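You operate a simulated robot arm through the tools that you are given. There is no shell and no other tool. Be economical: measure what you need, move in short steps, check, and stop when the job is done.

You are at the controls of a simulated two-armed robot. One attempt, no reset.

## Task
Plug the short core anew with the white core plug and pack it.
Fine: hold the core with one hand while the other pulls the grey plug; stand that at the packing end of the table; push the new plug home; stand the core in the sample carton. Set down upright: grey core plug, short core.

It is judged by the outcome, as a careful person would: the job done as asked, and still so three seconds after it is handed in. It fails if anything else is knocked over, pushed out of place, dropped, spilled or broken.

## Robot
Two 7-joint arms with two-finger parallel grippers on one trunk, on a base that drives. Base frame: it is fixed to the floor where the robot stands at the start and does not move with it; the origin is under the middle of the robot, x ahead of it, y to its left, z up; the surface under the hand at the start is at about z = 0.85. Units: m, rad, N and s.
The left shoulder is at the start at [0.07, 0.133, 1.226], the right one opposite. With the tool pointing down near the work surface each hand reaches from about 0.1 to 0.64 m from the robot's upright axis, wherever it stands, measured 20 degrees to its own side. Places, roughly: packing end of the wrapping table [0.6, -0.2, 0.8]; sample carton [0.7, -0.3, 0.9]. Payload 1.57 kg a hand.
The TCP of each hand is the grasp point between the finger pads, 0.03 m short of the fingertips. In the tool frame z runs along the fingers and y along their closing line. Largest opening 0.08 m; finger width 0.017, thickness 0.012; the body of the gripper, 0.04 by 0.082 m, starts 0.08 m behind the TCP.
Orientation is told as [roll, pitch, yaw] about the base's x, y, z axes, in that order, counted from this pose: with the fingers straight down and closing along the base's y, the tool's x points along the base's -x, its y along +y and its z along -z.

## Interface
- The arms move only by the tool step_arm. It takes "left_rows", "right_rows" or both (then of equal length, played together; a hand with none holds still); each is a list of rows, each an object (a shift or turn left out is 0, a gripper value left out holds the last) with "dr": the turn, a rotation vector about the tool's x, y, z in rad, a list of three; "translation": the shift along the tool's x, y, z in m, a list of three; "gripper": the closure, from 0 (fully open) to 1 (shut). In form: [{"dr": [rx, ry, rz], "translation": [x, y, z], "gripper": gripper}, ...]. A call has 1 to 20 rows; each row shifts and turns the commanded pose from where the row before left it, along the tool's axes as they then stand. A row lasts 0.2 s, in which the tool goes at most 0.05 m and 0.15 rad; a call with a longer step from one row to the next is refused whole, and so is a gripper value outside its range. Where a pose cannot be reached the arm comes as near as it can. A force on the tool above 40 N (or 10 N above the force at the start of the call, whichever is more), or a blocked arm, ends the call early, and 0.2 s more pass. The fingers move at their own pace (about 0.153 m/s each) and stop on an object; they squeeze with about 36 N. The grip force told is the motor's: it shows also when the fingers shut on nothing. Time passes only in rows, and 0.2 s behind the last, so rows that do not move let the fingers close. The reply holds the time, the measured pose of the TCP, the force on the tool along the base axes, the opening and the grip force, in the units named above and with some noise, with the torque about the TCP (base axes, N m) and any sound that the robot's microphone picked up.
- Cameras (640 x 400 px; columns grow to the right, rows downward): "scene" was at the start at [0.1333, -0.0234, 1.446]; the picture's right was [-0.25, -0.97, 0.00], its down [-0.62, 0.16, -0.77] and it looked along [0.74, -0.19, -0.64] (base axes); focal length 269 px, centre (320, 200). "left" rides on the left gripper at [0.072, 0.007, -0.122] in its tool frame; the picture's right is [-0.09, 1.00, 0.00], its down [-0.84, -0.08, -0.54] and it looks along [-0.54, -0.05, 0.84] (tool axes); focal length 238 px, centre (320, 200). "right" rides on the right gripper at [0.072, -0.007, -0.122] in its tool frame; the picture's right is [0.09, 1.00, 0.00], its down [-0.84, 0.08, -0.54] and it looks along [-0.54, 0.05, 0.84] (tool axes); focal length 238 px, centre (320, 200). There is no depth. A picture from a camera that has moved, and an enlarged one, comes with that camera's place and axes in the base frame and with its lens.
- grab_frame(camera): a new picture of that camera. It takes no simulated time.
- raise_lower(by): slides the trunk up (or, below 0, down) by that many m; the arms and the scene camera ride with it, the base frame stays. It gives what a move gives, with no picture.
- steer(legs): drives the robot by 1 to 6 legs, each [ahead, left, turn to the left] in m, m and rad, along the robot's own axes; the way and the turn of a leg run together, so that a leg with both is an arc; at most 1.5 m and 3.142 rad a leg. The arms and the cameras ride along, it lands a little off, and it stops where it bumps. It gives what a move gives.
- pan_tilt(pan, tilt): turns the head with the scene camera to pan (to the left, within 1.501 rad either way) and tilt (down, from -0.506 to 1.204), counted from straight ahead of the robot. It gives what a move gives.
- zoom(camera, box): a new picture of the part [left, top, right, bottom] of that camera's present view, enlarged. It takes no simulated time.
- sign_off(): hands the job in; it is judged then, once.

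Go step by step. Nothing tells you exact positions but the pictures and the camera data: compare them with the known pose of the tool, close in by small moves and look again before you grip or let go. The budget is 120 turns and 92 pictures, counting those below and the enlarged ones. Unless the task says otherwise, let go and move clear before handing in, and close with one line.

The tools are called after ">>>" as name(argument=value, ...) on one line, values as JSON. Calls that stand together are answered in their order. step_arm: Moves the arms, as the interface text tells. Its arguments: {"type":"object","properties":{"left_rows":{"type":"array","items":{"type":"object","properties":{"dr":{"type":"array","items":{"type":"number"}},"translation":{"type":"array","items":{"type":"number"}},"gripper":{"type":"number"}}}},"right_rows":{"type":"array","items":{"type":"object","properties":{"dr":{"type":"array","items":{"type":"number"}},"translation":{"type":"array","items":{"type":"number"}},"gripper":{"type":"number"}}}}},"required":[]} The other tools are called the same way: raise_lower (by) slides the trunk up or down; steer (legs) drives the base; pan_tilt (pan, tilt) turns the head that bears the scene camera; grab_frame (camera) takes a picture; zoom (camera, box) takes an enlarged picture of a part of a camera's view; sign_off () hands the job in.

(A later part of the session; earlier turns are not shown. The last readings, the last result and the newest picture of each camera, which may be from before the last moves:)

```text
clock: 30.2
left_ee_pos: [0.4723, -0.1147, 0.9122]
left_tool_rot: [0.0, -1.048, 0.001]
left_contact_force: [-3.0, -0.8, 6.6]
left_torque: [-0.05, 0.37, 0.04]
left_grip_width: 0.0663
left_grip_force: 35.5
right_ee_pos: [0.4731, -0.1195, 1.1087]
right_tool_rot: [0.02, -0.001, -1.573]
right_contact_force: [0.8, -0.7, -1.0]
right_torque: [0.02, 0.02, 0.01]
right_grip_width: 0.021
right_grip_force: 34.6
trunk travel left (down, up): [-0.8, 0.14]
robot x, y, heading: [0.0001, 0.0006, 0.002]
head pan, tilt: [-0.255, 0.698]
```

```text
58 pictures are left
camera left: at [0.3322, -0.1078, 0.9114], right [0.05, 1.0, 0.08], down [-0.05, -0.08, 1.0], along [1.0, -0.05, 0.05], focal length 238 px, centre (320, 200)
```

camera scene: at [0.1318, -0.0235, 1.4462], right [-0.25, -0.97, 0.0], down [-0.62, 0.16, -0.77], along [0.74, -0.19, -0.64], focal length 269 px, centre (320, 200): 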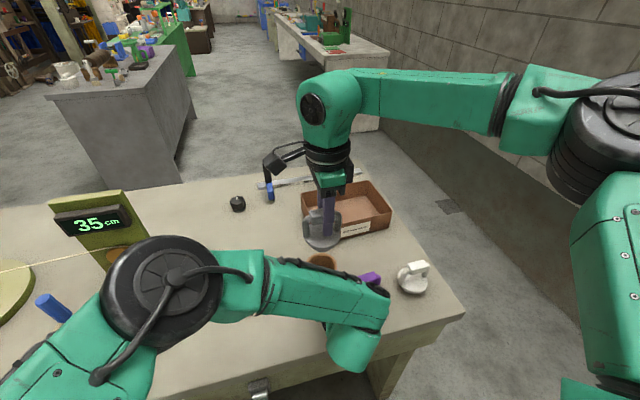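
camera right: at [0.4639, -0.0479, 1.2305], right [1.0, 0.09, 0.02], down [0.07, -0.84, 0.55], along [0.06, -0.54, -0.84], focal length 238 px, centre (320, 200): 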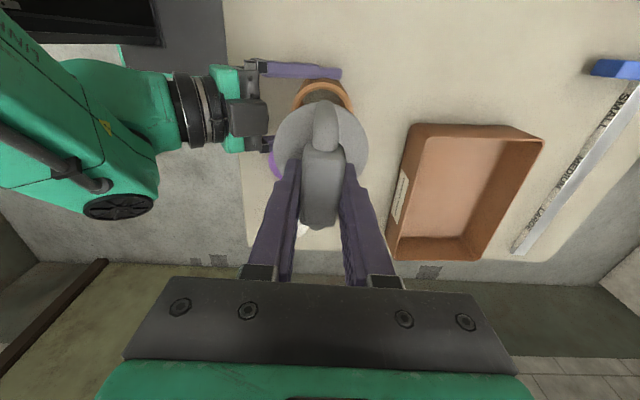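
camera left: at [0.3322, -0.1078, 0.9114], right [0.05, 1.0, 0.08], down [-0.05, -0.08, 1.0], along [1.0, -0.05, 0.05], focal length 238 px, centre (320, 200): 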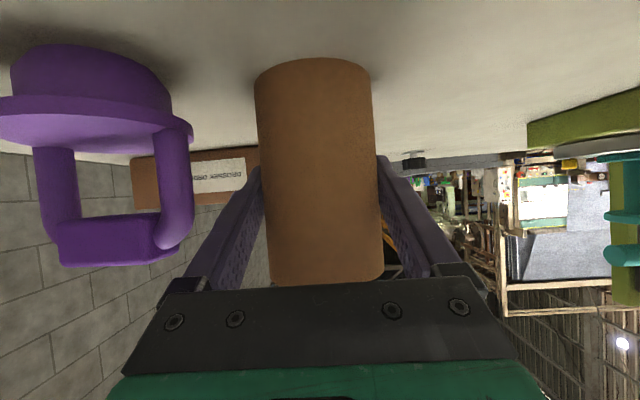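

The grey plug is out. I'll carry it to a free spot in front of the carton at about (0.55, -0.28) and lower it most of the way.

>>> step_arm(right_rows=[{"translation": [-0.03, 0.0, -0.005]}, {"translation": [-0.035, 0.02, 0]}, {"translation": [-0.035, 0.02, 0]}, {"translation": [-0.03, 0.02, 0]}, {"translation": [-0.03, 0.017, 0]}, {}])

>>> grab_frame(camera="right")

>>> grab_frame(camera="scene")

```text
clock: 31.6
left_ee_pos: [0.4727, -0.1151, 0.9123]
left_tool_rot: [-0.002, -1.048, 0.002]
left_contact_force: [0.0, 0.8, 6.2]
left_torque: [-0.02, 0.25, -0.03]
left_grip_width: 0.0662
left_grip_force: 35.8
right_ee_pos: [0.5514, -0.2814, 1.116]
right_tool_rot: [0.018, -0.004, -1.573]
right_contact_force: [0.2, 0.2, -1.1]
right_torque: [-0.02, -0.01, 0.02]
right_grip_width: 0.0216
right_grip_force: 34.9
trunk travel left (down, up): [-0.8, 0.14]
robot x, y, heading: [0.0016, 0.0031, -0.001]
head pan, tilt: [-0.255, 0.698]
```

```text
57 pictures are left
camera right: at [0.542, -0.2089, 1.2369], right [1.0, 0.09, 0.02], down [0.07, -0.84, 0.55], along [0.06, -0.54, -0.84], focal length 238 px, centre (320, 200)
```

right: 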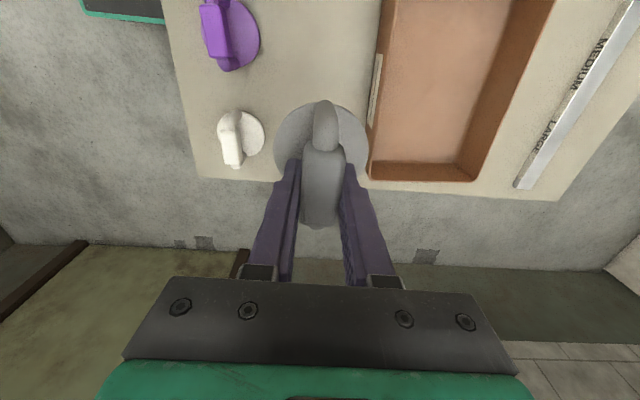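

```text
56 pictures are left
camera scene: at [0.1323, -0.023, 1.4461], right [-0.25, -0.97, 0.0], down [-0.62, 0.16, -0.77], along [0.74, -0.19, -0.64], focal length 269 px, centre (320, 200)
```

scene: 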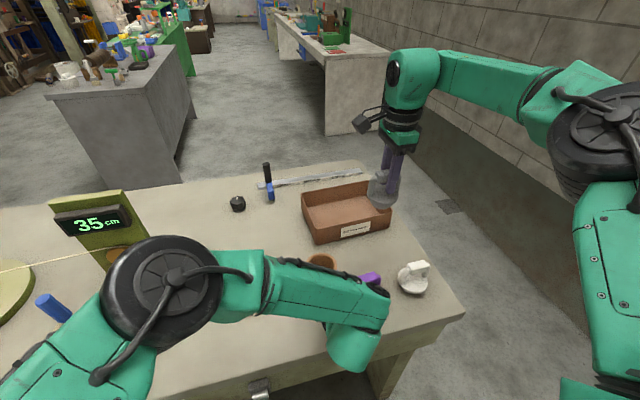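

The spot is clear of the carton and the white plug. Lowering.

>>> step_arm(right_rows=[{"translation": [0, 0, 0.035]}, {"translation": [0, 0, 0.035]}, {"translation": [0, 0, 0.035]}, {"translation": [0, 0, 0.035]}, {"translation": [0, 0, 0.03]}, {}])

>>> grab_frame(camera="right")

>>> zoom(camera="scene", box=[300, 170, 460, 270])

```text
clock: 33.0
left_ee_pos: [0.4721, -0.1147, 0.9137]
left_tool_rot: [0.0, -1.047, 0.0]
left_contact_force: [-0.1, -0.5, 7.2]
left_torque: [0.02, 0.24, 0.0]
left_grip_width: 0.0662
left_grip_force: 36.3
right_ee_pos: [0.5372, -0.2863, 0.9531]
right_tool_rot: [0.02, -0.003, -1.573]
right_contact_force: [-0.3, -0.3, -0.1]
right_torque: [-0.01, -0.01, 0.0]
right_grip_width: 0.0212
right_grip_force: 34.7
right hand out of reach, approached as far as the arm can: row 4, 5
trunk travel left (down, up): [-0.8, 0.14]
robot x, y, heading: [0.001, 0.0028, -0.002]
head pan, tilt: [-0.255, 0.698]
```

```text
55 pictures are left
camera right: at [0.5274, -0.213, 1.0741], right [1.0, 0.09, 0.02], down [0.07, -0.84, 0.55], along [0.06, -0.54, -0.84], focal length 238 px, centre (320, 200)
```

right: 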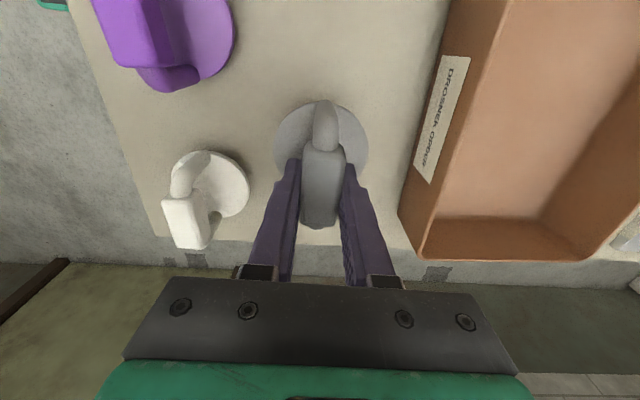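

```text
4.00 times, centred on (380, 220) of scene
camera zoom: at [0.1324, -0.0231, 1.4461], right [-0.25, -0.97, 0.0], down [-0.62, 0.16, -0.77], along [0.74, -0.19, -0.64], focal length 1076 px, centre (80, 120)
```

zoom: 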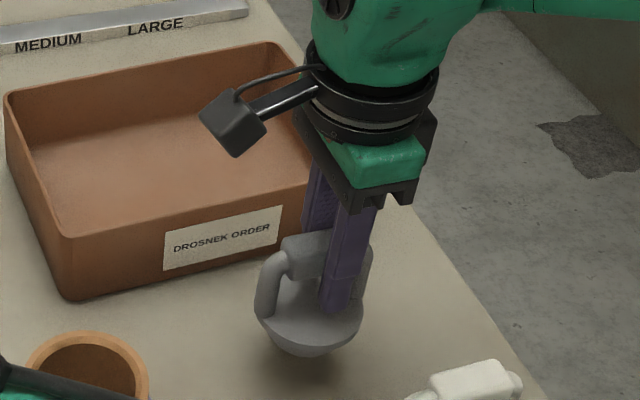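

It's at the reach limit at this yaw. I'll turn the plug about its own axis towards yaw -45°, where the arm reaches further.

>>> step_arm(right_rows=[{"dr": [0, 0, -0.14]}, {"dr": [0, 0, -0.14]}, {"dr": [0, 0, -0.14]}, {"dr": [0, 0, -0.14]}, {"dr": [0, 0, -0.14]}, {"dr": [0, 0, -0.14]}, {}, {"translation": [0, 0, 0.01]}, {"translation": [0, 0, 0.01]}, {}])

```text
clock: 35.2
left_ee_pos: [0.4732, -0.1145, 0.9116]
left_tool_rot: [-0.001, -1.048, -0.001]
left_contact_force: [0.7, 0.3, 7.0]
left_torque: [0.01, 0.22, 0.0]
left_grip_width: 0.0662
left_grip_force: 36.4
right_ee_pos: [0.5287, -0.2861, 0.9369]
right_tool_rot: [0.013, -0.016, -0.734]
right_contact_force: [-0.4, 0.2, -0.8]
right_torque: [0.0, 0.03, 0.03]
right_grip_width: 0.0214
right_grip_force: 33.8
right hand out of reach, approached as far as the arm can: row 8, 9
trunk travel left (down, up): [-0.8, 0.14]
robot x, y, heading: [-0.0015, 0.0014, -0.001]
head pan, tilt: [-0.255, 0.698]
```

Still limited. I'll lift the core 3 cm, raise the plug and drive the base forward 6 cm, which I'll need for the carton anyway.

>>> step_arm(left_rows=[{"translation": [-0.013, 0, -0.0075]}, {"translation": [-0.013, 0, -0.0075]}, {}], right_rows=[{"translation": [0.018, -0.017, -0.025]}, {"translation": [0.018, -0.017, -0.025]}, {}])

>>> steer(legs=[[0.06, 0, 0]])

>>> grab_frame(camera="scene")

```text
clock: 36.0
left_ee_pos: [0.4751, -0.1141, 0.9407]
left_tool_rot: [0.0, -1.045, 0.0]
left_contact_force: [0.5, 0.1, -1.4]
left_torque: [0.0, -0.02, 0.02]
left_grip_width: 0.0661
left_grip_force: 36.4
right_ee_pos: [0.4804, -0.2852, 0.985]
right_tool_rot: [0.007, -0.015, -0.733]
right_contact_force: [0.0, -0.2, -1.4]
right_torque: [0.0, 0.0, -0.01]
right_grip_width: 0.0213
right_grip_force: 34.4
trunk travel left (down, up): [-0.8, 0.14]
robot x, y, heading: [-0.0002, 0.0005, -0.0]
head pan, tilt: [-0.255, 0.698]
```

```text
clock: 37.0
left_ee_pos: [0.5274, -0.1152, 0.9439]
left_tool_rot: [0.0, -1.05, 0.001]
left_contact_force: [-0.1, -0.7, -1.0]
left_torque: [0.01, 0.02, -0.01]
left_grip_width: 0.0664
left_grip_force: 36.2
right_ee_pos: [0.534, -0.2848, 0.9881]
right_tool_rot: [0.013, -0.018, -0.735]
right_contact_force: [-1.4, 0.0, -0.8]
right_torque: [-0.01, -0.04, -0.03]
right_grip_width: 0.0215
right_grip_force: 34.9
trunk travel left (down, up): [-0.8, 0.14]
robot x, y, heading: [0.0585, 0.001, 0.002]
head pan, tilt: [-0.255, 0.698]
```

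```text
53 pictures are left
camera scene: at [0.1863, -0.0233, 1.4468], right [-0.25, -0.97, 0.0], down [-0.62, 0.16, -0.77], along [0.74, -0.19, -0.64], focal length 269 px, centre (320, 200)
```

scene: 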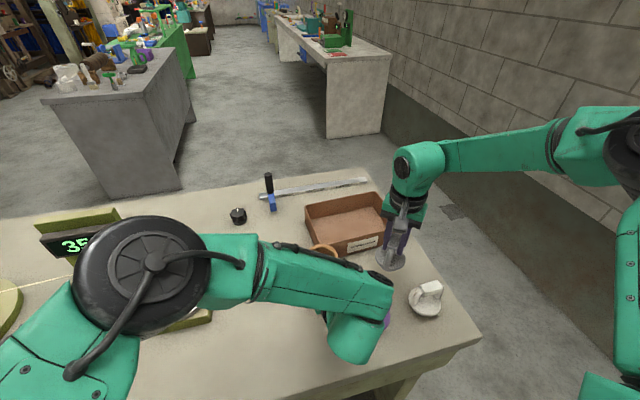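

Moved about 5.5 cm. Now I'll set the core down slightly nearer the robot, still held, and lower the grey plug close to the table.

>>> step_arm(left_rows=[{"translation": [0.01, 0, -0.0173]}, {"translation": [0.01, 0, -0.0173]}, {"translation": [0.0125, 0, 0.0072]}, {"translation": [0.0125, 0, 0.0072]}, {"translation": [0.0016, 0, 0.0009]}, {}], right_rows=[{"translation": [-0.012, 0.0107, 0.02]}, {"translation": [0, 0, 0.015]}, {"translation": [0, 0, 0.015]}, {}, {}, {}])

>>> grab_frame(camera="right")

>>> zoom(camera="scene", box=[320, 180, 480, 330])

>>> grab_frame(camera="left")

```text
clock: 38.4
left_ee_pos: [0.4931, -0.1155, 0.9119]
left_tool_rot: [-0.003, -1.051, 0.002]
left_contact_force: [2.5, 1.1, 14.9]
left_torque: [0.05, 0.34, 0.0]
left_grip_width: 0.066
left_grip_force: 36.0
right_ee_pos: [0.5538, -0.2855, 0.9374]
right_tool_rot: [0.01, -0.015, -0.733]
right_contact_force: [0.0, -0.4, -1.0]
right_torque: [0.01, -0.04, 0.01]
right_grip_width: 0.0216
right_grip_force: 34.6
trunk travel left (down, up): [-0.8, 0.14]
robot x, y, heading: [0.0606, -0.0028, 0.001]
head pan, tilt: [-0.255, 0.698]
```

```text
52 pictures are left
camera right: at [0.493, -0.2398, 1.0573], right [0.6, 0.8, 0.01], down [0.66, -0.5, 0.56], along [0.45, -0.33, -0.83], focal length 238 px, centre (320, 200)
```

right: 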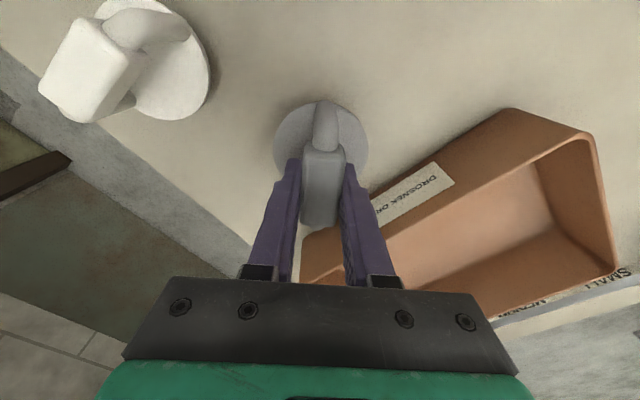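

```text
2.67 times, centred on (400, 255) of scene
camera zoom: at [0.1914, -0.0226, 1.4464], right [-0.25, -0.97, 0.0], down [-0.62, 0.16, -0.77], along [0.74, -0.19, -0.64], focal length 718 px, centre (107, 53)
```

zoom: 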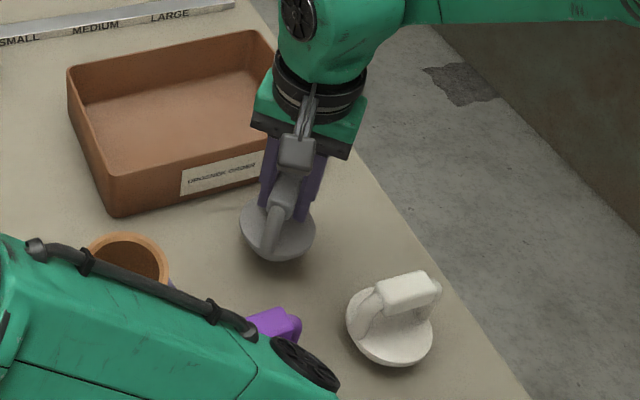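

```text
50 pictures are left
camera left: at [0.3521, -0.1081, 0.9109], right [0.05, 1.0, 0.08], down [-0.05, -0.08, 1.0], along [1.0, -0.05, 0.05], focal length 238 px, centre (320, 200)
```

left: 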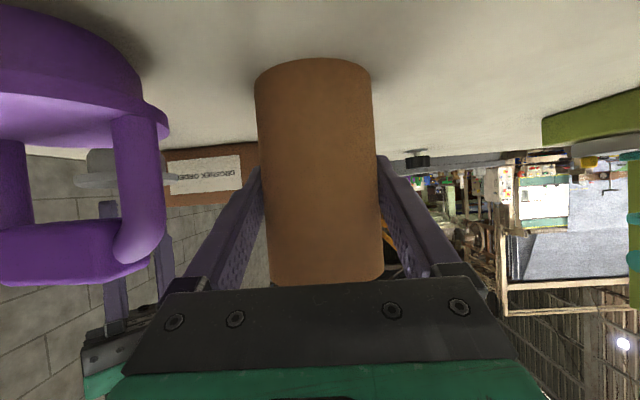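

The core is down again. Lowering the grey plug gently until it touches.

>>> step_arm(right_rows=[{"translation": [0, 0, 0.004]}, {"translation": [0, 0, 0.004]}, {"translation": [0, 0, 0.004]}, {"translation": [0, 0, 0.003]}])

```text
clock: 39.4
left_ee_pos: [0.4907, -0.1145, 0.9124]
left_tool_rot: [-0.002, -1.051, -0.001]
left_contact_force: [6.4, -0.5, 17.8]
left_torque: [-0.02, 0.15, 0.0]
left_grip_width: 0.0662
left_grip_force: 36.2
right_ee_pos: [0.554, -0.2844, 0.9237]
right_tool_rot: [0.012, -0.018, -0.735]
right_contact_force: [0.4, -3.6, 14.3]
right_torque: [-0.07, 0.36, 0.1]
right_grip_width: 0.0211
right_grip_force: 35.1
trunk travel left (down, up): [-0.8, 0.14]
robot x, y, heading: [0.0618, 0.0013, -0.003]
head pan, tilt: [-0.255, 0.698]
```

It's on the table. Opening partly and rising straight up.

>>> step_arm(right_rows=[{"translation": [0, 0, -0.001], "gripper": 0.45}, {}, {"translation": [0, 0, -0.015]}, {"translation": [0, 0, -0.03]}, {"translation": [0, 0, -0.04]}, {"translation": [0, 0, -0.04]}, {}])

>>> grab_frame(camera="right")

>>> grab_frame(camera="scene")

```text
clock: 41.0
left_ee_pos: [0.4912, -0.1145, 0.9121]
left_tool_rot: [-0.002, -1.05, 0.0]
left_contact_force: [2.5, -0.5, 25.0]
left_torque: [0.07, 0.54, -0.02]
left_grip_width: 0.0663
left_grip_force: 36.2
right_ee_pos: [0.5505, -0.2839, 1.0493]
right_tool_rot: [0.011, -0.017, -0.733]
right_contact_force: [0.3, -1.3, 0.5]
right_torque: [0.01, -0.01, 0.04]
right_grip_width: 0.0439
right_grip_force: 0.1
trunk travel left (down, up): [-0.8, 0.14]
robot x, y, heading: [0.0611, -0.0024, -0.001]
head pan, tilt: [-0.255, 0.698]
```

```text
49 pictures are left
camera right: at [0.4895, -0.2394, 1.1697], right [0.6, 0.8, 0.01], down [0.66, -0.5, 0.56], along [0.45, -0.33, -0.83], focal length 238 px, centre (320, 200)
```

right: 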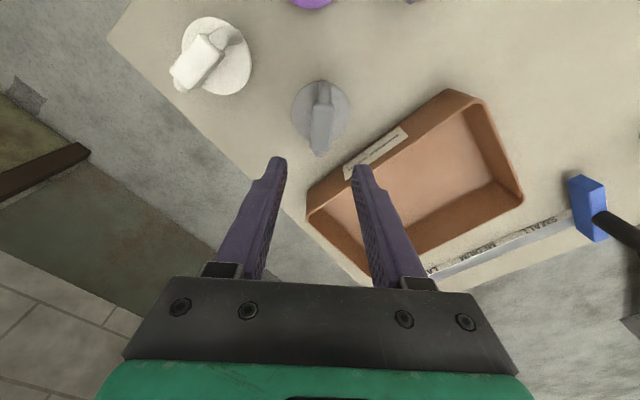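

```text
48 pictures are left
camera scene: at [0.1899, -0.0224, 1.4464], right [-0.25, -0.97, 0.0], down [-0.62, 0.16, -0.77], along [0.74, -0.19, -0.64], focal length 269 px, centre (320, 200)
```

scene: 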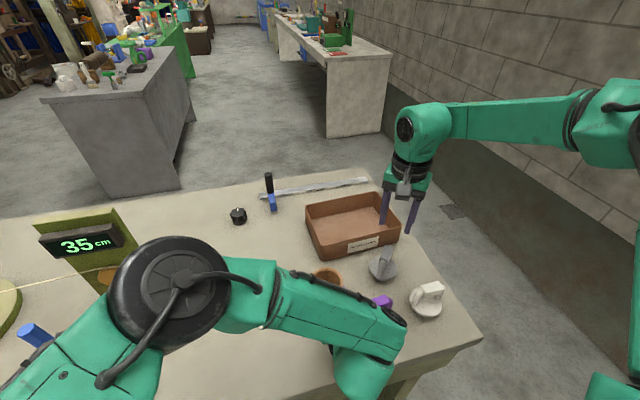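

The grey plug stands upright. Now the right hand goes back to yaw -90° above the white plug, and I'll ease the left hand's press on the core slightly.

>>> step_arm(left_rows=[{"translation": [-0.0013, 0, -0.0008]}, {}, {}, {}, {}, {}, {}, {}, {}, {}, {}, {}], right_rows=[{"dr": [0, 0, 0.1397]}, {"dr": [0, 0, 0.1397]}, {"dr": [0, 0, 0.1397]}, {"dr": [0, 0, 0.1397]}, {"dr": [0, 0, 0.1397]}, {"dr": [0, 0, 0.1397]}, {"translation": [-0.012, -0.03, 0]}, {"translation": [-0.012, -0.03, 0]}, {"translation": [-0.012, -0.03, 0]}, {"translation": [-0.01, -0.03, 0], "gripper": 0.3}, {}, {}])

>>> grab_frame(camera="right")

>>> zoom(camera="scene", box=[360, 220, 480, 340])

```text
clock: 43.6
left_ee_pos: [0.4924, -0.1152, 0.9108]
left_tool_rot: [0.003, -1.047, -0.001]
left_contact_force: [0.1, 0.3, 1.3]
left_torque: [0.07, 0.03, -0.05]
left_grip_width: 0.0664
left_grip_force: 35.3
right_ee_pos: [0.4322, -0.332, 1.0444]
right_tool_rot: [0.019, -0.003, -1.57]
right_contact_force: [0.7, -0.2, -0.1]
right_torque: [0.03, 0.03, -0.01]
right_grip_width: 0.056
right_grip_force: 0.1
trunk travel left (down, up): [-0.8, 0.14]
robot x, y, heading: [0.0605, 0.0019, -0.002]
head pan, tilt: [-0.255, 0.698]
```

```text
47 pictures are left
camera right: at [0.4231, -0.259, 1.1656], right [1.0, 0.09, 0.02], down [0.07, -0.84, 0.55], along [0.06, -0.54, -0.84], focal length 238 px, centre (320, 200)
```

right: 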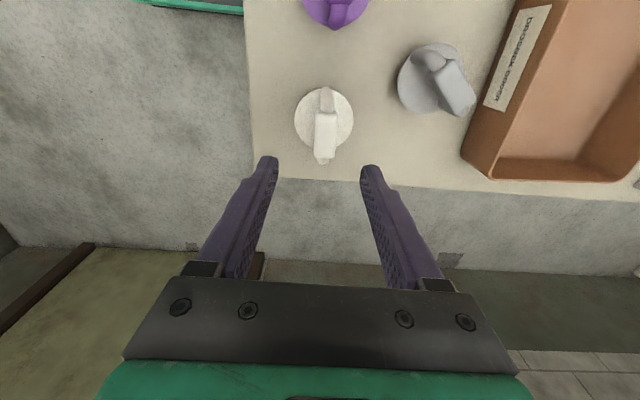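

```text
3.33 times, centred on (420, 280) of scene
camera zoom: at [0.1929, -0.0236, 1.446], right [-0.25, -0.97, 0.0], down [-0.62, 0.16, -0.77], along [0.74, -0.19, -0.64], focal length 897 px, centre (-13, -67)
```

zoom: 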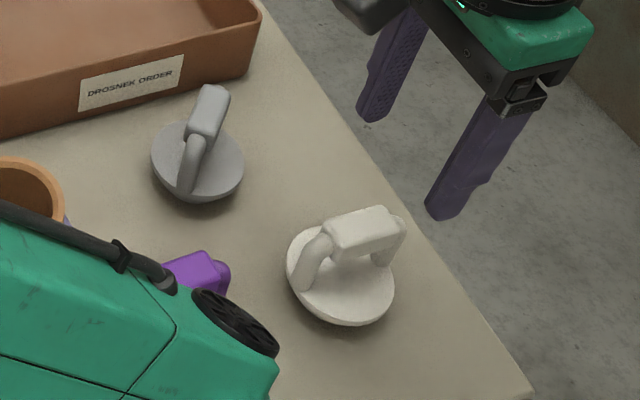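

The white bar is about 6 mm further in +x. Correcting and descending partway.

>>> step_arm(right_rows=[{"translation": [0, 0.0065, 0.02]}, {"translation": [0, 0, 0.03]}, {"translation": [0, 0, 0.03]}, {}])

>>> grab_frame(camera="right")

```text
clock: 44.6
left_ee_pos: [0.4929, -0.1148, 0.9118]
left_tool_rot: [0.0, -1.049, -0.002]
left_contact_force: [0.1, -0.6, 0.0]
left_torque: [0.0, 0.02, -0.01]
left_grip_width: 0.066
left_grip_force: 35.5
right_ee_pos: [0.4428, -0.3288, 0.9661]
right_tool_rot: [0.016, -0.003, -1.573]
right_contact_force: [0.5, 0.0, 0.6]
right_torque: [0.0, 0.0, 0.02]
right_grip_width: 0.0562
right_grip_force: 0.0
trunk travel left (down, up): [-0.8, 0.14]
robot x, y, heading: [0.0601, 0.0027, 0.003]
head pan, tilt: [-0.255, 0.698]
```

```text
45 pictures are left
camera right: at [0.4325, -0.257, 1.0869], right [1.0, 0.09, 0.02], down [0.07, -0.84, 0.55], along [0.06, -0.54, -0.84], focal length 238 px, centre (320, 200)
```

right: 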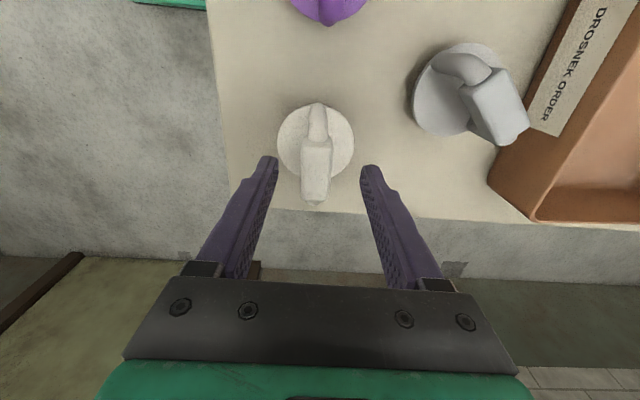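

>>> step_arm(right_rows=[{"translation": [0, -0.002, 0.015]}, {"translation": [0, 0, 0.015]}, {"translation": [0, 0, 0.013]}, {}])

>>> grab_frame(camera="right")

>>> zoom(camera="scene", box=[360, 220, 480, 340])

```text
clock: 45.6
left_ee_pos: [0.4916, -0.1163, 0.9126]
left_tool_rot: [0.0, -1.048, -0.001]
left_contact_force: [-0.6, -0.5, -0.8]
left_torque: [0.02, 0.07, -0.03]
left_grip_width: 0.0659
left_grip_force: 36.2
right_ee_pos: [0.4415, -0.3302, 0.923]
right_tool_rot: [0.018, -0.001, -1.572]
right_contact_force: [-0.5, 0.5, 0.3]
right_torque: [0.01, 0.0, 0.03]
right_grip_width: 0.0559
right_grip_force: 0.1
trunk travel left (down, up): [-0.8, 0.14]
robot x, y, heading: [0.0621, -0.0008, 0.004]
head pan, tilt: [-0.255, 0.698]
```

```text
44 pictures are left
camera right: at [0.4315, -0.2583, 1.0445], right [1.0, 0.09, 0.02], down [0.07, -0.84, 0.55], along [0.06, -0.54, -0.84], focal length 238 px, centre (320, 200)
```

right: 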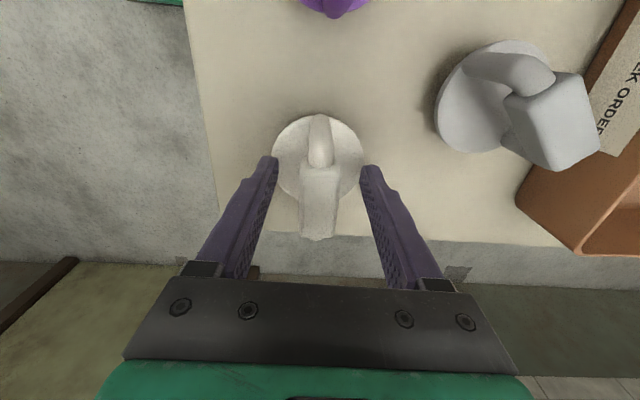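

```text
3.33 times, centred on (420, 280) of scene
camera zoom: at [0.193, -0.0235, 1.446], right [-0.25, -0.97, 0.0], down [-0.62, 0.16, -0.77], along [0.74, -0.19, -0.64], focal length 897 px, centre (-13, -67)
```

zoom: 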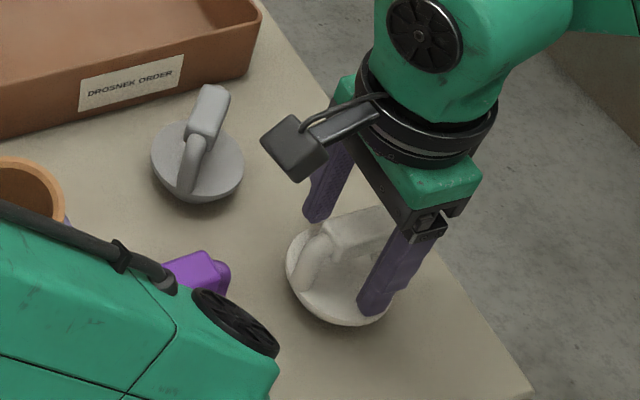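

Centred. Closing on the white bar and lifting slightly.

>>> step_arm(right_rows=[{"gripper": 1}, {"gripper": 1}, {"gripper": 1}, {"translation": [0, 0, -0.02]}, {"translation": [0, 0, -0.03]}, {"translation": [0, 0, -0.035]}, {"translation": [0, 0, -0.035]}, {}])

>>> grab_frame(camera="right")

>>> zoom(camera="scene", box=[300, 180, 460, 300])

```text
clock: 47.4
left_ee_pos: [0.4921, -0.1169, 0.9127]
left_tool_rot: [0.001, -1.047, -0.003]
left_contact_force: [-1.5, 1.3, 0.1]
left_torque: [0.0, 0.09, 0.02]
left_grip_width: 0.0662
left_grip_force: 36.0
right_ee_pos: [0.4385, -0.3305, 1.0409]
right_tool_rot: [0.018, -0.001, -1.571]
right_contact_force: [0.4, -0.3, -1.0]
right_torque: [0.01, 0.0, -0.03]
right_grip_width: 0.0215
right_grip_force: 35.1
trunk travel left (down, up): [-0.8, 0.14]
robot x, y, heading: [0.0607, 0.0019, 0.002]
head pan, tilt: [-0.255, 0.698]
```

```text
42 pictures are left
camera right: at [0.4293, -0.2559, 1.1624], right [1.0, 0.09, 0.02], down [0.07, -0.84, 0.55], along [0.06, -0.54, -0.84], focal length 238 px, centre (320, 200)
```

right: 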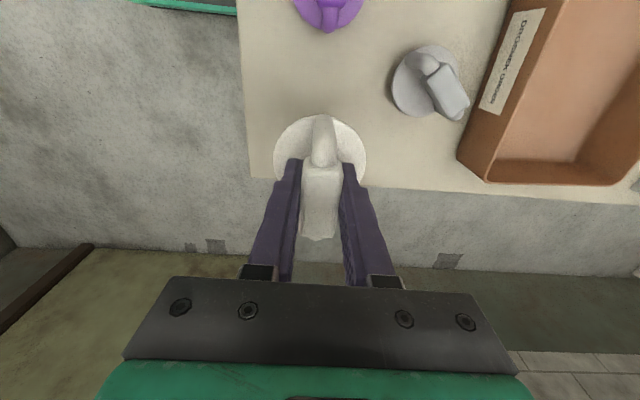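

```text
3.33 times, centred on (380, 240) of scene
camera zoom: at [0.1931, -0.0236, 1.446], right [-0.25, -0.97, 0.0], down [-0.62, 0.16, -0.77], along [0.74, -0.19, -0.64], focal length 897 px, centre (120, 67)
```

zoom: 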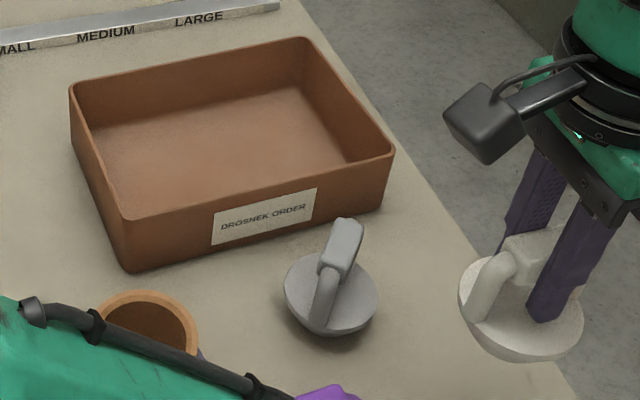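

White plug held square. Raising it and moving next to the core for a precise look at the core's mouth.

>>> step_arm(right_rows=[{"translation": [0, 0.02, -0.02]}, {"translation": [0, 0.02, -0.02]}, {"translation": [0.03, 0.0185, 0]}, {"translation": [0.04, 0, 0]}, {"translation": [0.04, 0, 0]}, {"translation": [0.04, 0, 0]}, {}, {}])

>>> grab_frame(camera="right")

>>> zoom(camera="scene", box=[260, 200, 400, 300])

```text
clock: 49.2
left_ee_pos: [0.492, -0.1157, 0.9119]
left_tool_rot: [0.0, -1.047, 0.0]
left_contact_force: [-0.4, -0.8, 1.4]
left_torque: [-0.06, 0.08, 0.0]
left_grip_width: 0.0663
left_grip_force: 36.4
right_ee_pos: [0.4981, -0.1796, 1.0827]
right_tool_rot: [0.018, -0.002, -1.572]
right_contact_force: [-0.5, -0.3, -0.8]
right_torque: [-0.01, -0.04, -0.01]
right_grip_width: 0.0212
right_grip_force: 34.5
trunk travel left (down, up): [-0.8, 0.14]
robot x, y, heading: [0.0628, 0.0003, 0.002]
head pan, tilt: [-0.255, 0.698]
```

```text
40 pictures are left
camera right: at [0.4878, -0.1069, 1.203], right [1.0, 0.09, 0.02], down [0.07, -0.84, 0.55], along [0.06, -0.54, -0.84], focal length 238 px, centre (320, 200)
```

right: 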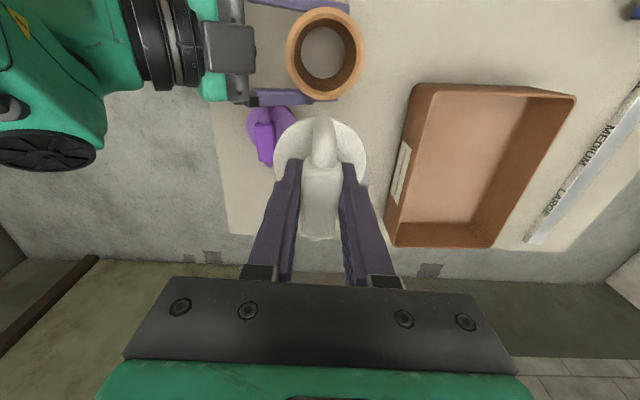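

```text
4.00 times, centred on (330, 250) of scene
camera zoom: at [0.1931, -0.0238, 1.446], right [-0.25, -0.97, 0.0], down [-0.62, 0.16, -0.77], along [0.74, -0.19, -0.64], focal length 1076 px, centre (280, 0)
```

zoom: 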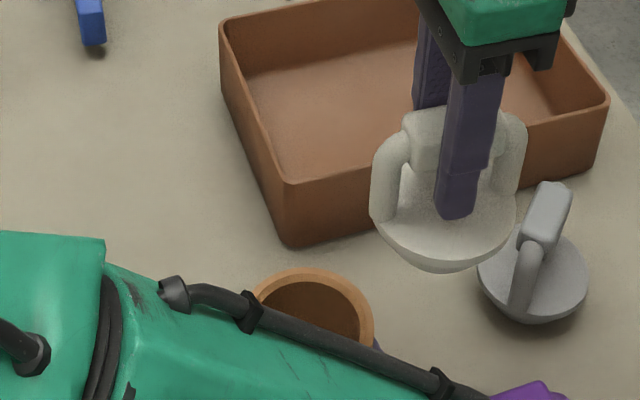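

>>> zoom(camera="right", box=[240, 0, 400, 100])

>>> zoom(camera="right", box=[240, 100, 400, 200])

```text
4.00 times, centred on (320, 50) of right
camera zoom: at [0.4878, -0.1069, 1.203], right [1.0, 0.09, 0.02], down [0.07, -0.84, 0.55], along [0.06, -0.54, -0.84], focal length 953 px, centre (320, 800)
```

zoom: 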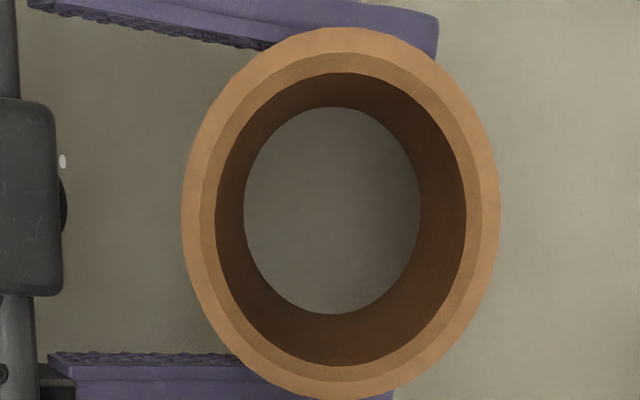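

```text
4.00 times, centred on (320, 150) of right
camera zoom: at [0.4878, -0.1069, 1.203], right [1.0, 0.09, 0.02], down [0.07, -0.84, 0.55], along [0.06, -0.54, -0.84], focal length 953 px, centre (320, 400)
```

zoom: 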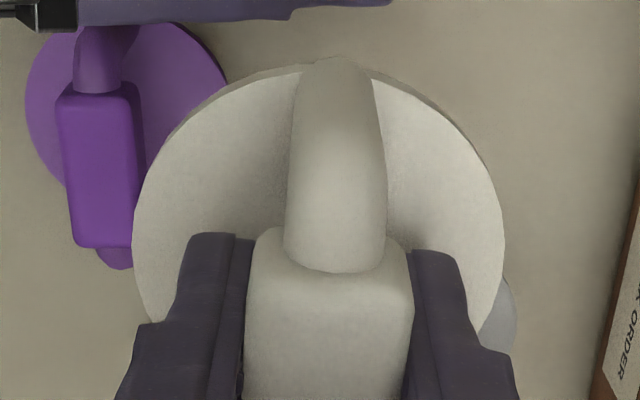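

The core mouth is at about (0.496, -0.115) and chamfered. The white plug is at about (0.496, -0.179), so it needs +0.065 in y. Moving over the core and checking.

>>> step_arm(right_rows=[{"translation": [0.0325, 0, 0]}, {"translation": [0.0325, 0, 0]}, {}, {"translation": [0, 0, 0.014]}, {"translation": [0, 0, 0.012]}, {}])

>>> zoom(camera="right", box=[240, 60, 400, 220])

>>> zoom(camera="scene", box=[270, 200, 390, 300])

```text
clock: 50.6
left_ee_pos: [0.4932, -0.1162, 0.9114]
left_tool_rot: [0.0, -1.047, -0.002]
left_contact_force: [-0.1, -1.1, 0.1]
left_torque: [-0.05, 0.08, -0.03]
left_grip_width: 0.0661
left_grip_force: 35.5
right_ee_pos: [0.4956, -0.1152, 1.0554]
right_tool_rot: [0.016, -0.003, -1.572]
right_contact_force: [0.4, -0.1, -2.1]
right_torque: [-0.01, 0.0, -0.03]
right_grip_width: 0.0216
right_grip_force: 34.2
trunk travel left (down, up): [-0.8, 0.14]
robot x, y, heading: [0.0605, -0.0043, 0.0]
head pan, tilt: [-0.255, 0.698]
```

```text
2.50 times, centred on (320, 140) of right
camera zoom: at [0.4877, -0.0425, 1.1768], right [1.0, 0.09, 0.02], down [0.07, -0.84, 0.55], along [0.06, -0.54, -0.84], focal length 596 px, centre (320, 350)
```

zoom: 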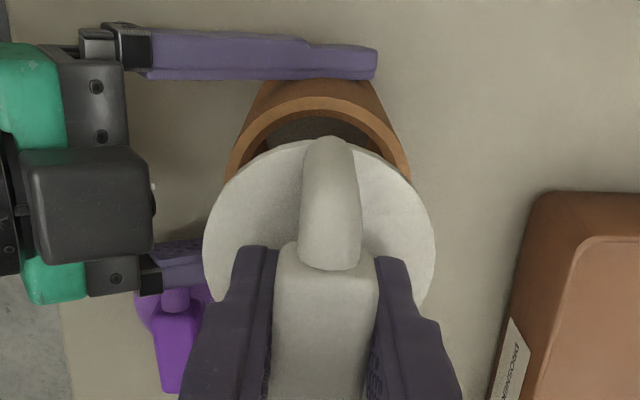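

```text
4.00 times, centred on (330, 250) of scene
camera zoom: at [0.1931, -0.0236, 1.446], right [-0.25, -0.97, 0.0], down [-0.62, 0.16, -0.77], along [0.74, -0.19, -0.64], focal length 1076 px, centre (280, 0)
```

zoom: 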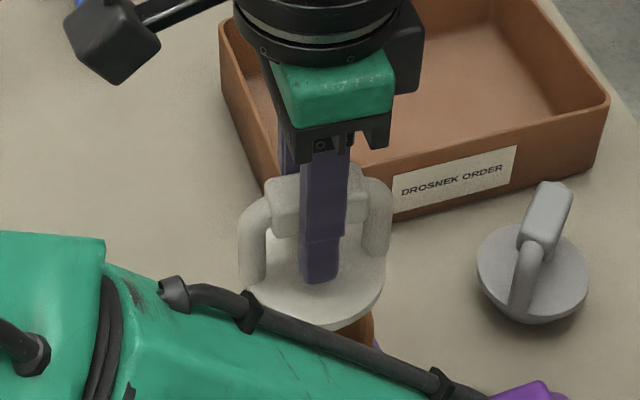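

Plug and mouth are coaxial within about 1 mm. Lowering slowly into the core.

>>> step_arm(right_rows=[{"translation": [0, 0.0008, 0.006]}, {"translation": [0, 0, 0.006]}, {"translation": [0, 0, 0.006]}, {"translation": [0, 0, 0.006]}, {"translation": [0, 0, 0.006]}])

>>> zoom(camera="right", box=[240, 60, 400, 220])

```text
clock: 51.8
left_ee_pos: [0.4926, -0.1157, 0.9117]
left_tool_rot: [0.0, -1.046, -0.001]
left_contact_force: [0.0, 0.1, 0.7]
left_torque: [-0.04, 0.07, -0.03]
left_grip_width: 0.0662
left_grip_force: 35.8
right_ee_pos: [0.4978, -0.1159, 1.0259]
right_tool_rot: [0.017, -0.003, -1.57]
right_contact_force: [-0.3, -0.5, -1.2]
right_torque: [-0.01, 0.0, -0.04]
right_grip_width: 0.021
right_grip_force: 34.6
trunk travel left (down, up): [-0.8, 0.14]
robot x, y, heading: [0.062, 0.0011, 0.003]
head pan, tilt: [-0.255, 0.698]
```

```text
2.50 times, centred on (320, 140) of right
camera zoom: at [0.4878, -0.0427, 1.1474], right [1.0, 0.09, 0.02], down [0.07, -0.84, 0.55], along [0.06, -0.54, -0.84], focal length 596 px, centre (320, 350)
```

zoom: 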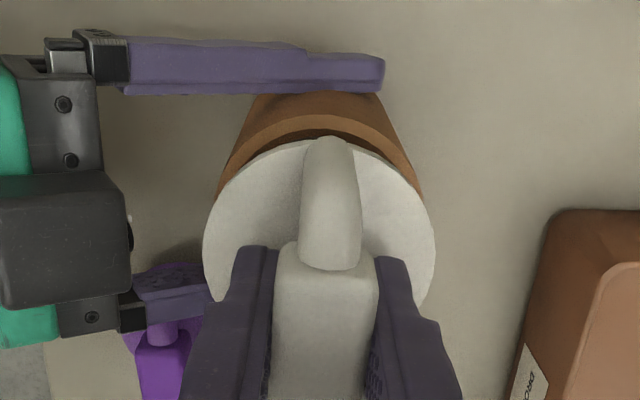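

No contact so far. Continuing down gently.

>>> step_arm(right_rows=[{"translation": [0, 0, 0.004]}, {"translation": [0, 0, 0.004]}, {"translation": [0, 0, 0.004]}, {"translation": [0, 0, 0.003]}, {"translation": [0, 0, 0.002]}])

>>> zoom(camera="right", box=[240, 60, 400, 220])

```text
clock: 53.0
left_ee_pos: [0.4921, -0.1153, 0.9119]
left_tool_rot: [-0.001, -1.045, -0.002]
left_contact_force: [9.5, -8.9, -12.8]
left_torque: [0.31, 0.43, -0.04]
left_grip_width: 0.0661
left_grip_force: 36.3
right_ee_pos: [0.4976, -0.1149, 1.0114]
right_tool_rot: [0.019, 0.001, -1.572]
right_contact_force: [-5.5, 7.4, 20.9]
right_torque: [0.25, 0.38, 0.04]
right_grip_width: 0.0213
right_grip_force: 34.2
trunk travel left (down, up): [-0.8, 0.14]
robot x, y, heading: [0.0619, 0.0035, -0.001]
head pan, tilt: [-0.255, 0.698]
```

```text
2.50 times, centred on (320, 140) of right
camera zoom: at [0.4875, -0.042, 1.1325], right [1.0, 0.09, 0.02], down [0.07, -0.84, 0.54], along [0.07, -0.54, -0.84], focal length 596 px, centre (320, 350)
```

zoom: 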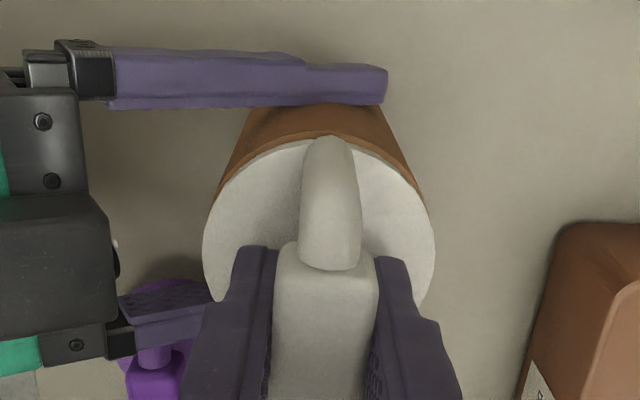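

Almost home, with resistance at 21 N. Pushing a few millimetres more.

>>> step_arm(right_rows=[{"translation": [0, 0, 0.001]}, {"translation": [0, 0, 0.001]}, {"translation": [0, 0, 0.001]}, {"translation": [0, 0, 0.001]}, {"translation": [0, 0, 0.001]}, {"translation": [0, 0, 0.001]}])

>>> zoom(camera="right", box=[260, 80, 380, 180])

>>> zoom(camera="scene", box=[290, 230, 370, 300])

>>> grab_frame(camera="left")

```text
clock: 53.5
left_ee_pos: [0.4917, -0.1168, 0.9123]
left_tool_rot: [0.0, -1.048, 0.001]
left_contact_force: [0.2, -2.0, 3.3]
left_torque: [0.12, 0.38, 0.01]
left_grip_width: 0.0662
left_grip_force: 36.5
right_ee_pos: [0.4984, -0.1144, 1.0112]
right_tool_rot: [0.022, -0.001, -1.573]
right_contact_force: [-2.3, -0.6, 3.3]
right_torque: [-0.34, 0.07, 0.01]
right_grip_width: 0.0214
right_grip_force: 34.7
trunk travel left (down, up): [-0.8, 0.14]
robot x, y, heading: [0.0591, 0.0026, -0.002]
head pan, tilt: [-0.255, 0.698]
stopped in row 2 (right hand): the force on the tool passed its limit at 43 N (the readings are from after the stop); the commanded pose is now the measured one
```

```text
4.00 times, centred on (320, 130) of right
camera zoom: at [0.4876, -0.0419, 1.1323], right [1.0, 0.09, 0.02], down [0.06, -0.84, 0.54], along [0.07, -0.54, -0.84], focal length 953 px, centre (320, 480)
```

zoom: 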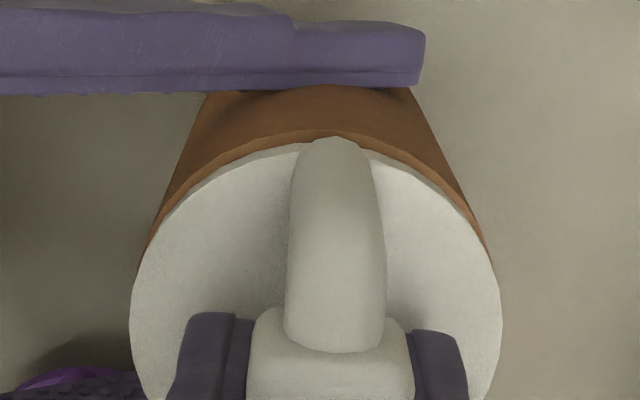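

```text
5.71 times, centred on (330, 265) of scene
camera zoom: at [0.1918, -0.0238, 1.446], right [-0.25, -0.97, 0.0], down [-0.62, 0.16, -0.77], along [0.74, -0.19, -0.64], focal length 1538 px, centre (263, -171)
```

zoom: 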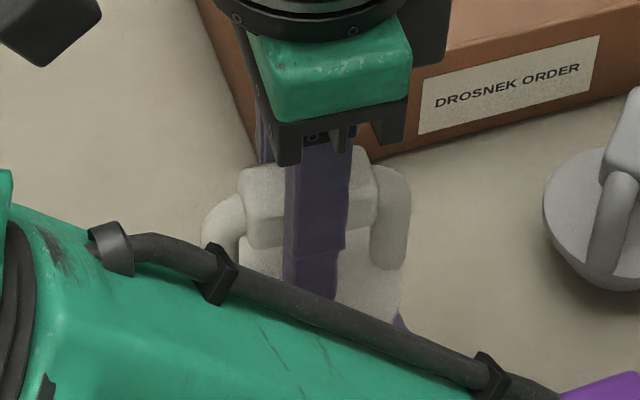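

```text
30 pictures are left
camera left: at [0.3517, -0.1087, 0.9109], right [0.05, 1.0, 0.08], down [-0.05, -0.08, 1.0], along [1.0, -0.05, 0.05], focal length 238 px, centre (320, 200)
```

left: 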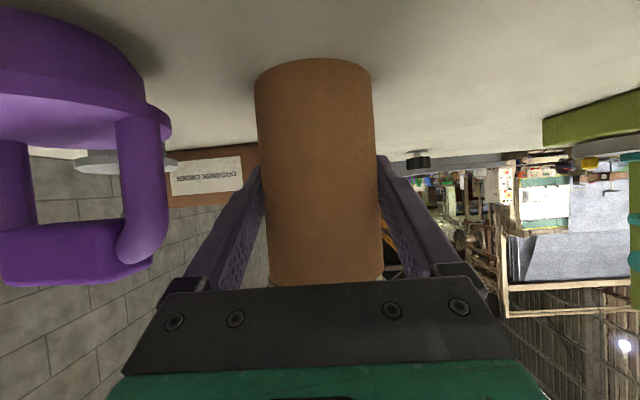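

Resistance went stiff at 43 N. One more push to confirm it is home.

>>> step_arm(right_rows=[{"translation": [0, 0, 0.001]}, {"translation": [0, 0, 0.001]}, {"translation": [0, 0, 0.001]}, {}])

```text
clock: 54.3
left_ee_pos: [0.4929, -0.1154, 0.9121]
left_tool_rot: [-0.004, -1.046, 0.003]
left_contact_force: [-0.1, -2.5, 4.6]
left_torque: [0.07, 0.52, 0.04]
left_grip_width: 0.0662
left_grip_force: 36.9
right_ee_pos: [0.4973, -0.1137, 1.0095]
right_tool_rot: [0.026, 0.004, -1.574]
right_contact_force: [-2.3, -1.6, 5.9]
right_torque: [-0.33, 0.13, 0.05]
right_grip_width: 0.0216
right_grip_force: 34.9
trunk travel left (down, up): [-0.8, 0.14]
robot x, y, heading: [0.0607, 0.0003, -0.002]
head pan, tilt: [-0.255, 0.698]
stopped in row 4 (right hand): the force on the tool passed its limit at 42 N (the readings are from after the stop); the commanded pose is now the measured one
```

It went down 1–2 mm more, so I'll push once more.

>>> step_arm(right_rows=[{"translation": [0, 0, 0.001]}, {"translation": [0, 0, 0.001]}, {"translation": [0, 0, 0.001]}, {}])

>>> zoom(camera="right", box=[260, 80, 380, 180])

```text
clock: 55.1
left_ee_pos: [0.4921, -0.1156, 0.9131]
left_tool_rot: [-0.006, -1.046, 0.003]
left_contact_force: [-0.9, -1.0, 6.1]
left_torque: [0.09, 0.58, 0.07]
left_grip_width: 0.0664
left_grip_force: 36.2
right_ee_pos: [0.4976, -0.1136, 1.0116]
right_tool_rot: [0.031, 0.006, -1.574]
right_contact_force: [-2.7, -3.2, 6.7]
right_torque: [-0.29, 0.2, 0.1]
right_grip_width: 0.0216
right_grip_force: 34.8
trunk travel left (down, up): [-0.8, 0.14]
robot x, y, heading: [0.0608, -0.0001, -0.003]
head pan, tilt: [-0.255, 0.698]
stopped in row 4 (right hand): the force on the tool passed its limit at 43 N (the readings are from after the stop); the commanded pose is now the measured one
```

```text
4.00 times, centred on (320, 130) of right
camera zoom: at [0.4871, -0.0417, 1.1323], right [1.0, 0.09, 0.03], down [0.06, -0.84, 0.54], along [0.07, -0.54, -0.84], focal length 953 px, centre (320, 480)
```

zoom: 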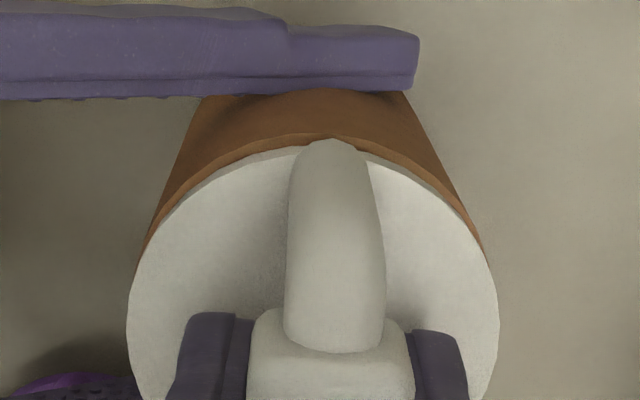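

It's stiff now and the flange sits on the rim. Releasing the white plug and rising.

>>> step_arm(right_rows=[{"gripper": 0.3}, {}, {"translation": [0, 0, -0.02]}, {"translation": [0, 0, -0.03]}, {"translation": [0, 0, -0.03]}, {"translation": [-0.04, 0, 0]}, {"translation": [-0.04, 0, 0]}, {"translation": [-0.03, 0, 0]}, {}])

>>> zoom(camera="scene", box=[290, 220, 370, 290])

>>> grab_frame(camera="right")

```text
clock: 57.1
left_ee_pos: [0.4926, -0.1154, 0.9114]
left_tool_rot: [-0.004, -1.048, 0.003]
left_contact_force: [-2.3, -0.5, 14.2]
left_torque: [0.29, 0.3, 0.04]
left_grip_width: 0.0662
left_grip_force: 35.6
right_ee_pos: [0.4969, -0.2234, 1.0902]
right_tool_rot: [0.03, 0.007, -1.573]
right_contact_force: [0.7, -0.4, 0.0]
right_torque: [0.02, 0.03, 0.04]
right_grip_width: 0.0559
right_grip_force: 0.1
trunk travel left (down, up): [-0.8, 0.14]
robot x, y, heading: [0.0605, 0.0008, 0.0]
head pan, tilt: [-0.255, 0.698]
```

```text
5.71 times, centred on (330, 255) of scene
camera zoom: at [0.1907, -0.0233, 1.4463], right [-0.25, -0.97, 0.0], down [-0.62, 0.16, -0.77], along [0.74, -0.19, -0.64], focal length 1538 px, centre (263, -114)
```

zoom: 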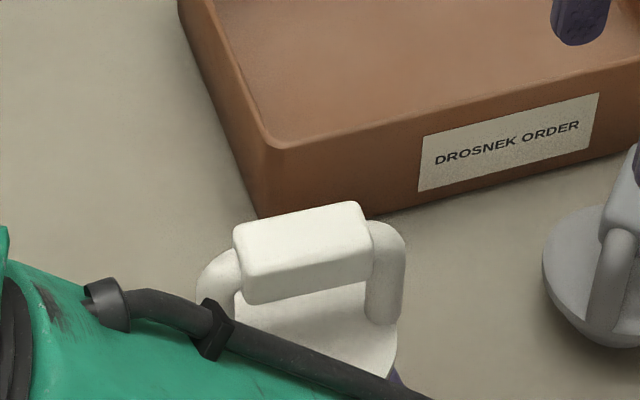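

```text
27 pictures are left
camera right: at [0.4855, -0.1521, 1.2111], right [1.0, 0.09, 0.03], down [0.06, -0.84, 0.54], along [0.07, -0.53, -0.84], focal length 238 px, centre (320, 200)
```

right: 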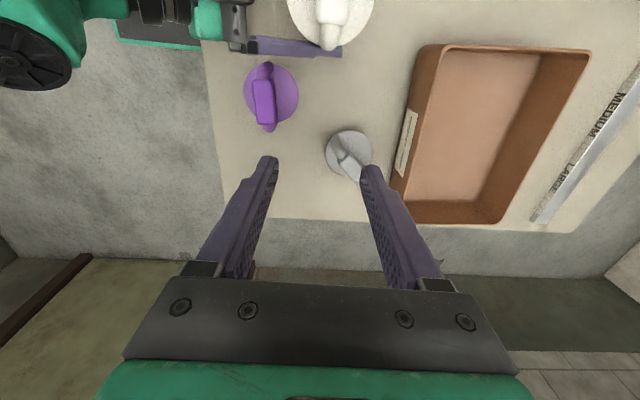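

The white plug sits flat. Now I'll move the right hand out to the side, then lift the core 10 cm with the left.

>>> step_arm(right_rows=[{"translation": [-0.03, -0.01, -0.02]}, {"translation": [-0.04, -0.02, -0.01]}, {"translation": [-0.04, -0.02, 0]}, {"translation": [-0.04, -0.02, 0]}, {"translation": [-0.04, -0.02, 0]}, {}])

>>> step_arm(left_rows=[{"translation": [-0.0087, 0, -0.005]}, {"translation": [-0.0173, 0, -0.01]}, {"translation": [-0.0217, 0, -0.0125]}, {"translation": [-0.0217, 0, -0.0125]}, {"translation": [-0.0217, 0, -0.0125]}, {}])

>>> grab_frame(camera="scene")

```text
clock: 58.5
left_ee_pos: [0.4921, -0.1145, 0.9126]
left_tool_rot: [-0.003, -1.047, 0.002]
left_contact_force: [0.9, -0.6, 14.0]
left_torque: [0.43, 0.06, 0.01]
left_grip_width: 0.066
left_grip_force: 35.5
right_ee_pos: [0.4043, -0.4131, 1.1151]
right_tool_rot: [0.029, 0.006, -1.572]
right_contact_force: [-0.7, -0.1, -0.4]
right_torque: [-0.02, 0.01, 0.0]
right_grip_width: 0.0557
right_grip_force: 0.0
trunk travel left (down, up): [-0.8, 0.14]
robot x, y, heading: [0.0629, -0.0016, -0.003]
head pan, tilt: [-0.255, 0.698]
```

```text
clock: 60.0
left_ee_pos: [0.4967, -0.1157, 1.0158]
left_tool_rot: [-0.001, -1.044, 0.001]
left_contact_force: [0.0, 0.1, -1.9]
left_torque: [0.01, 0.04, 0.01]
left_grip_width: 0.0662
left_grip_force: 36.0
right_ee_pos: [0.4081, -0.414, 1.115]
right_tool_rot: [0.026, 0.006, -1.572]
right_contact_force: [-0.1, 0.3, 0.1]
right_torque: [-0.01, -0.01, 0.0]
right_grip_width: 0.056
right_grip_force: 0.0
trunk travel left (down, up): [-0.8, 0.14]
robot x, y, heading: [0.0641, 0.0011, -0.002]
head pan, tilt: [-0.255, 0.698]
```

```text
26 pictures are left
camera scene: at [0.1938, -0.0241, 1.446], right [-0.25, -0.97, 0.0], down [-0.62, 0.16, -0.77], along [0.74, -0.19, -0.64], focal length 269 px, centre (320, 200)
```

scene: 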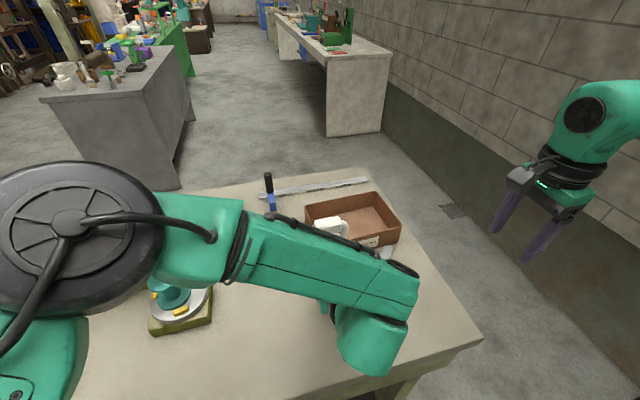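

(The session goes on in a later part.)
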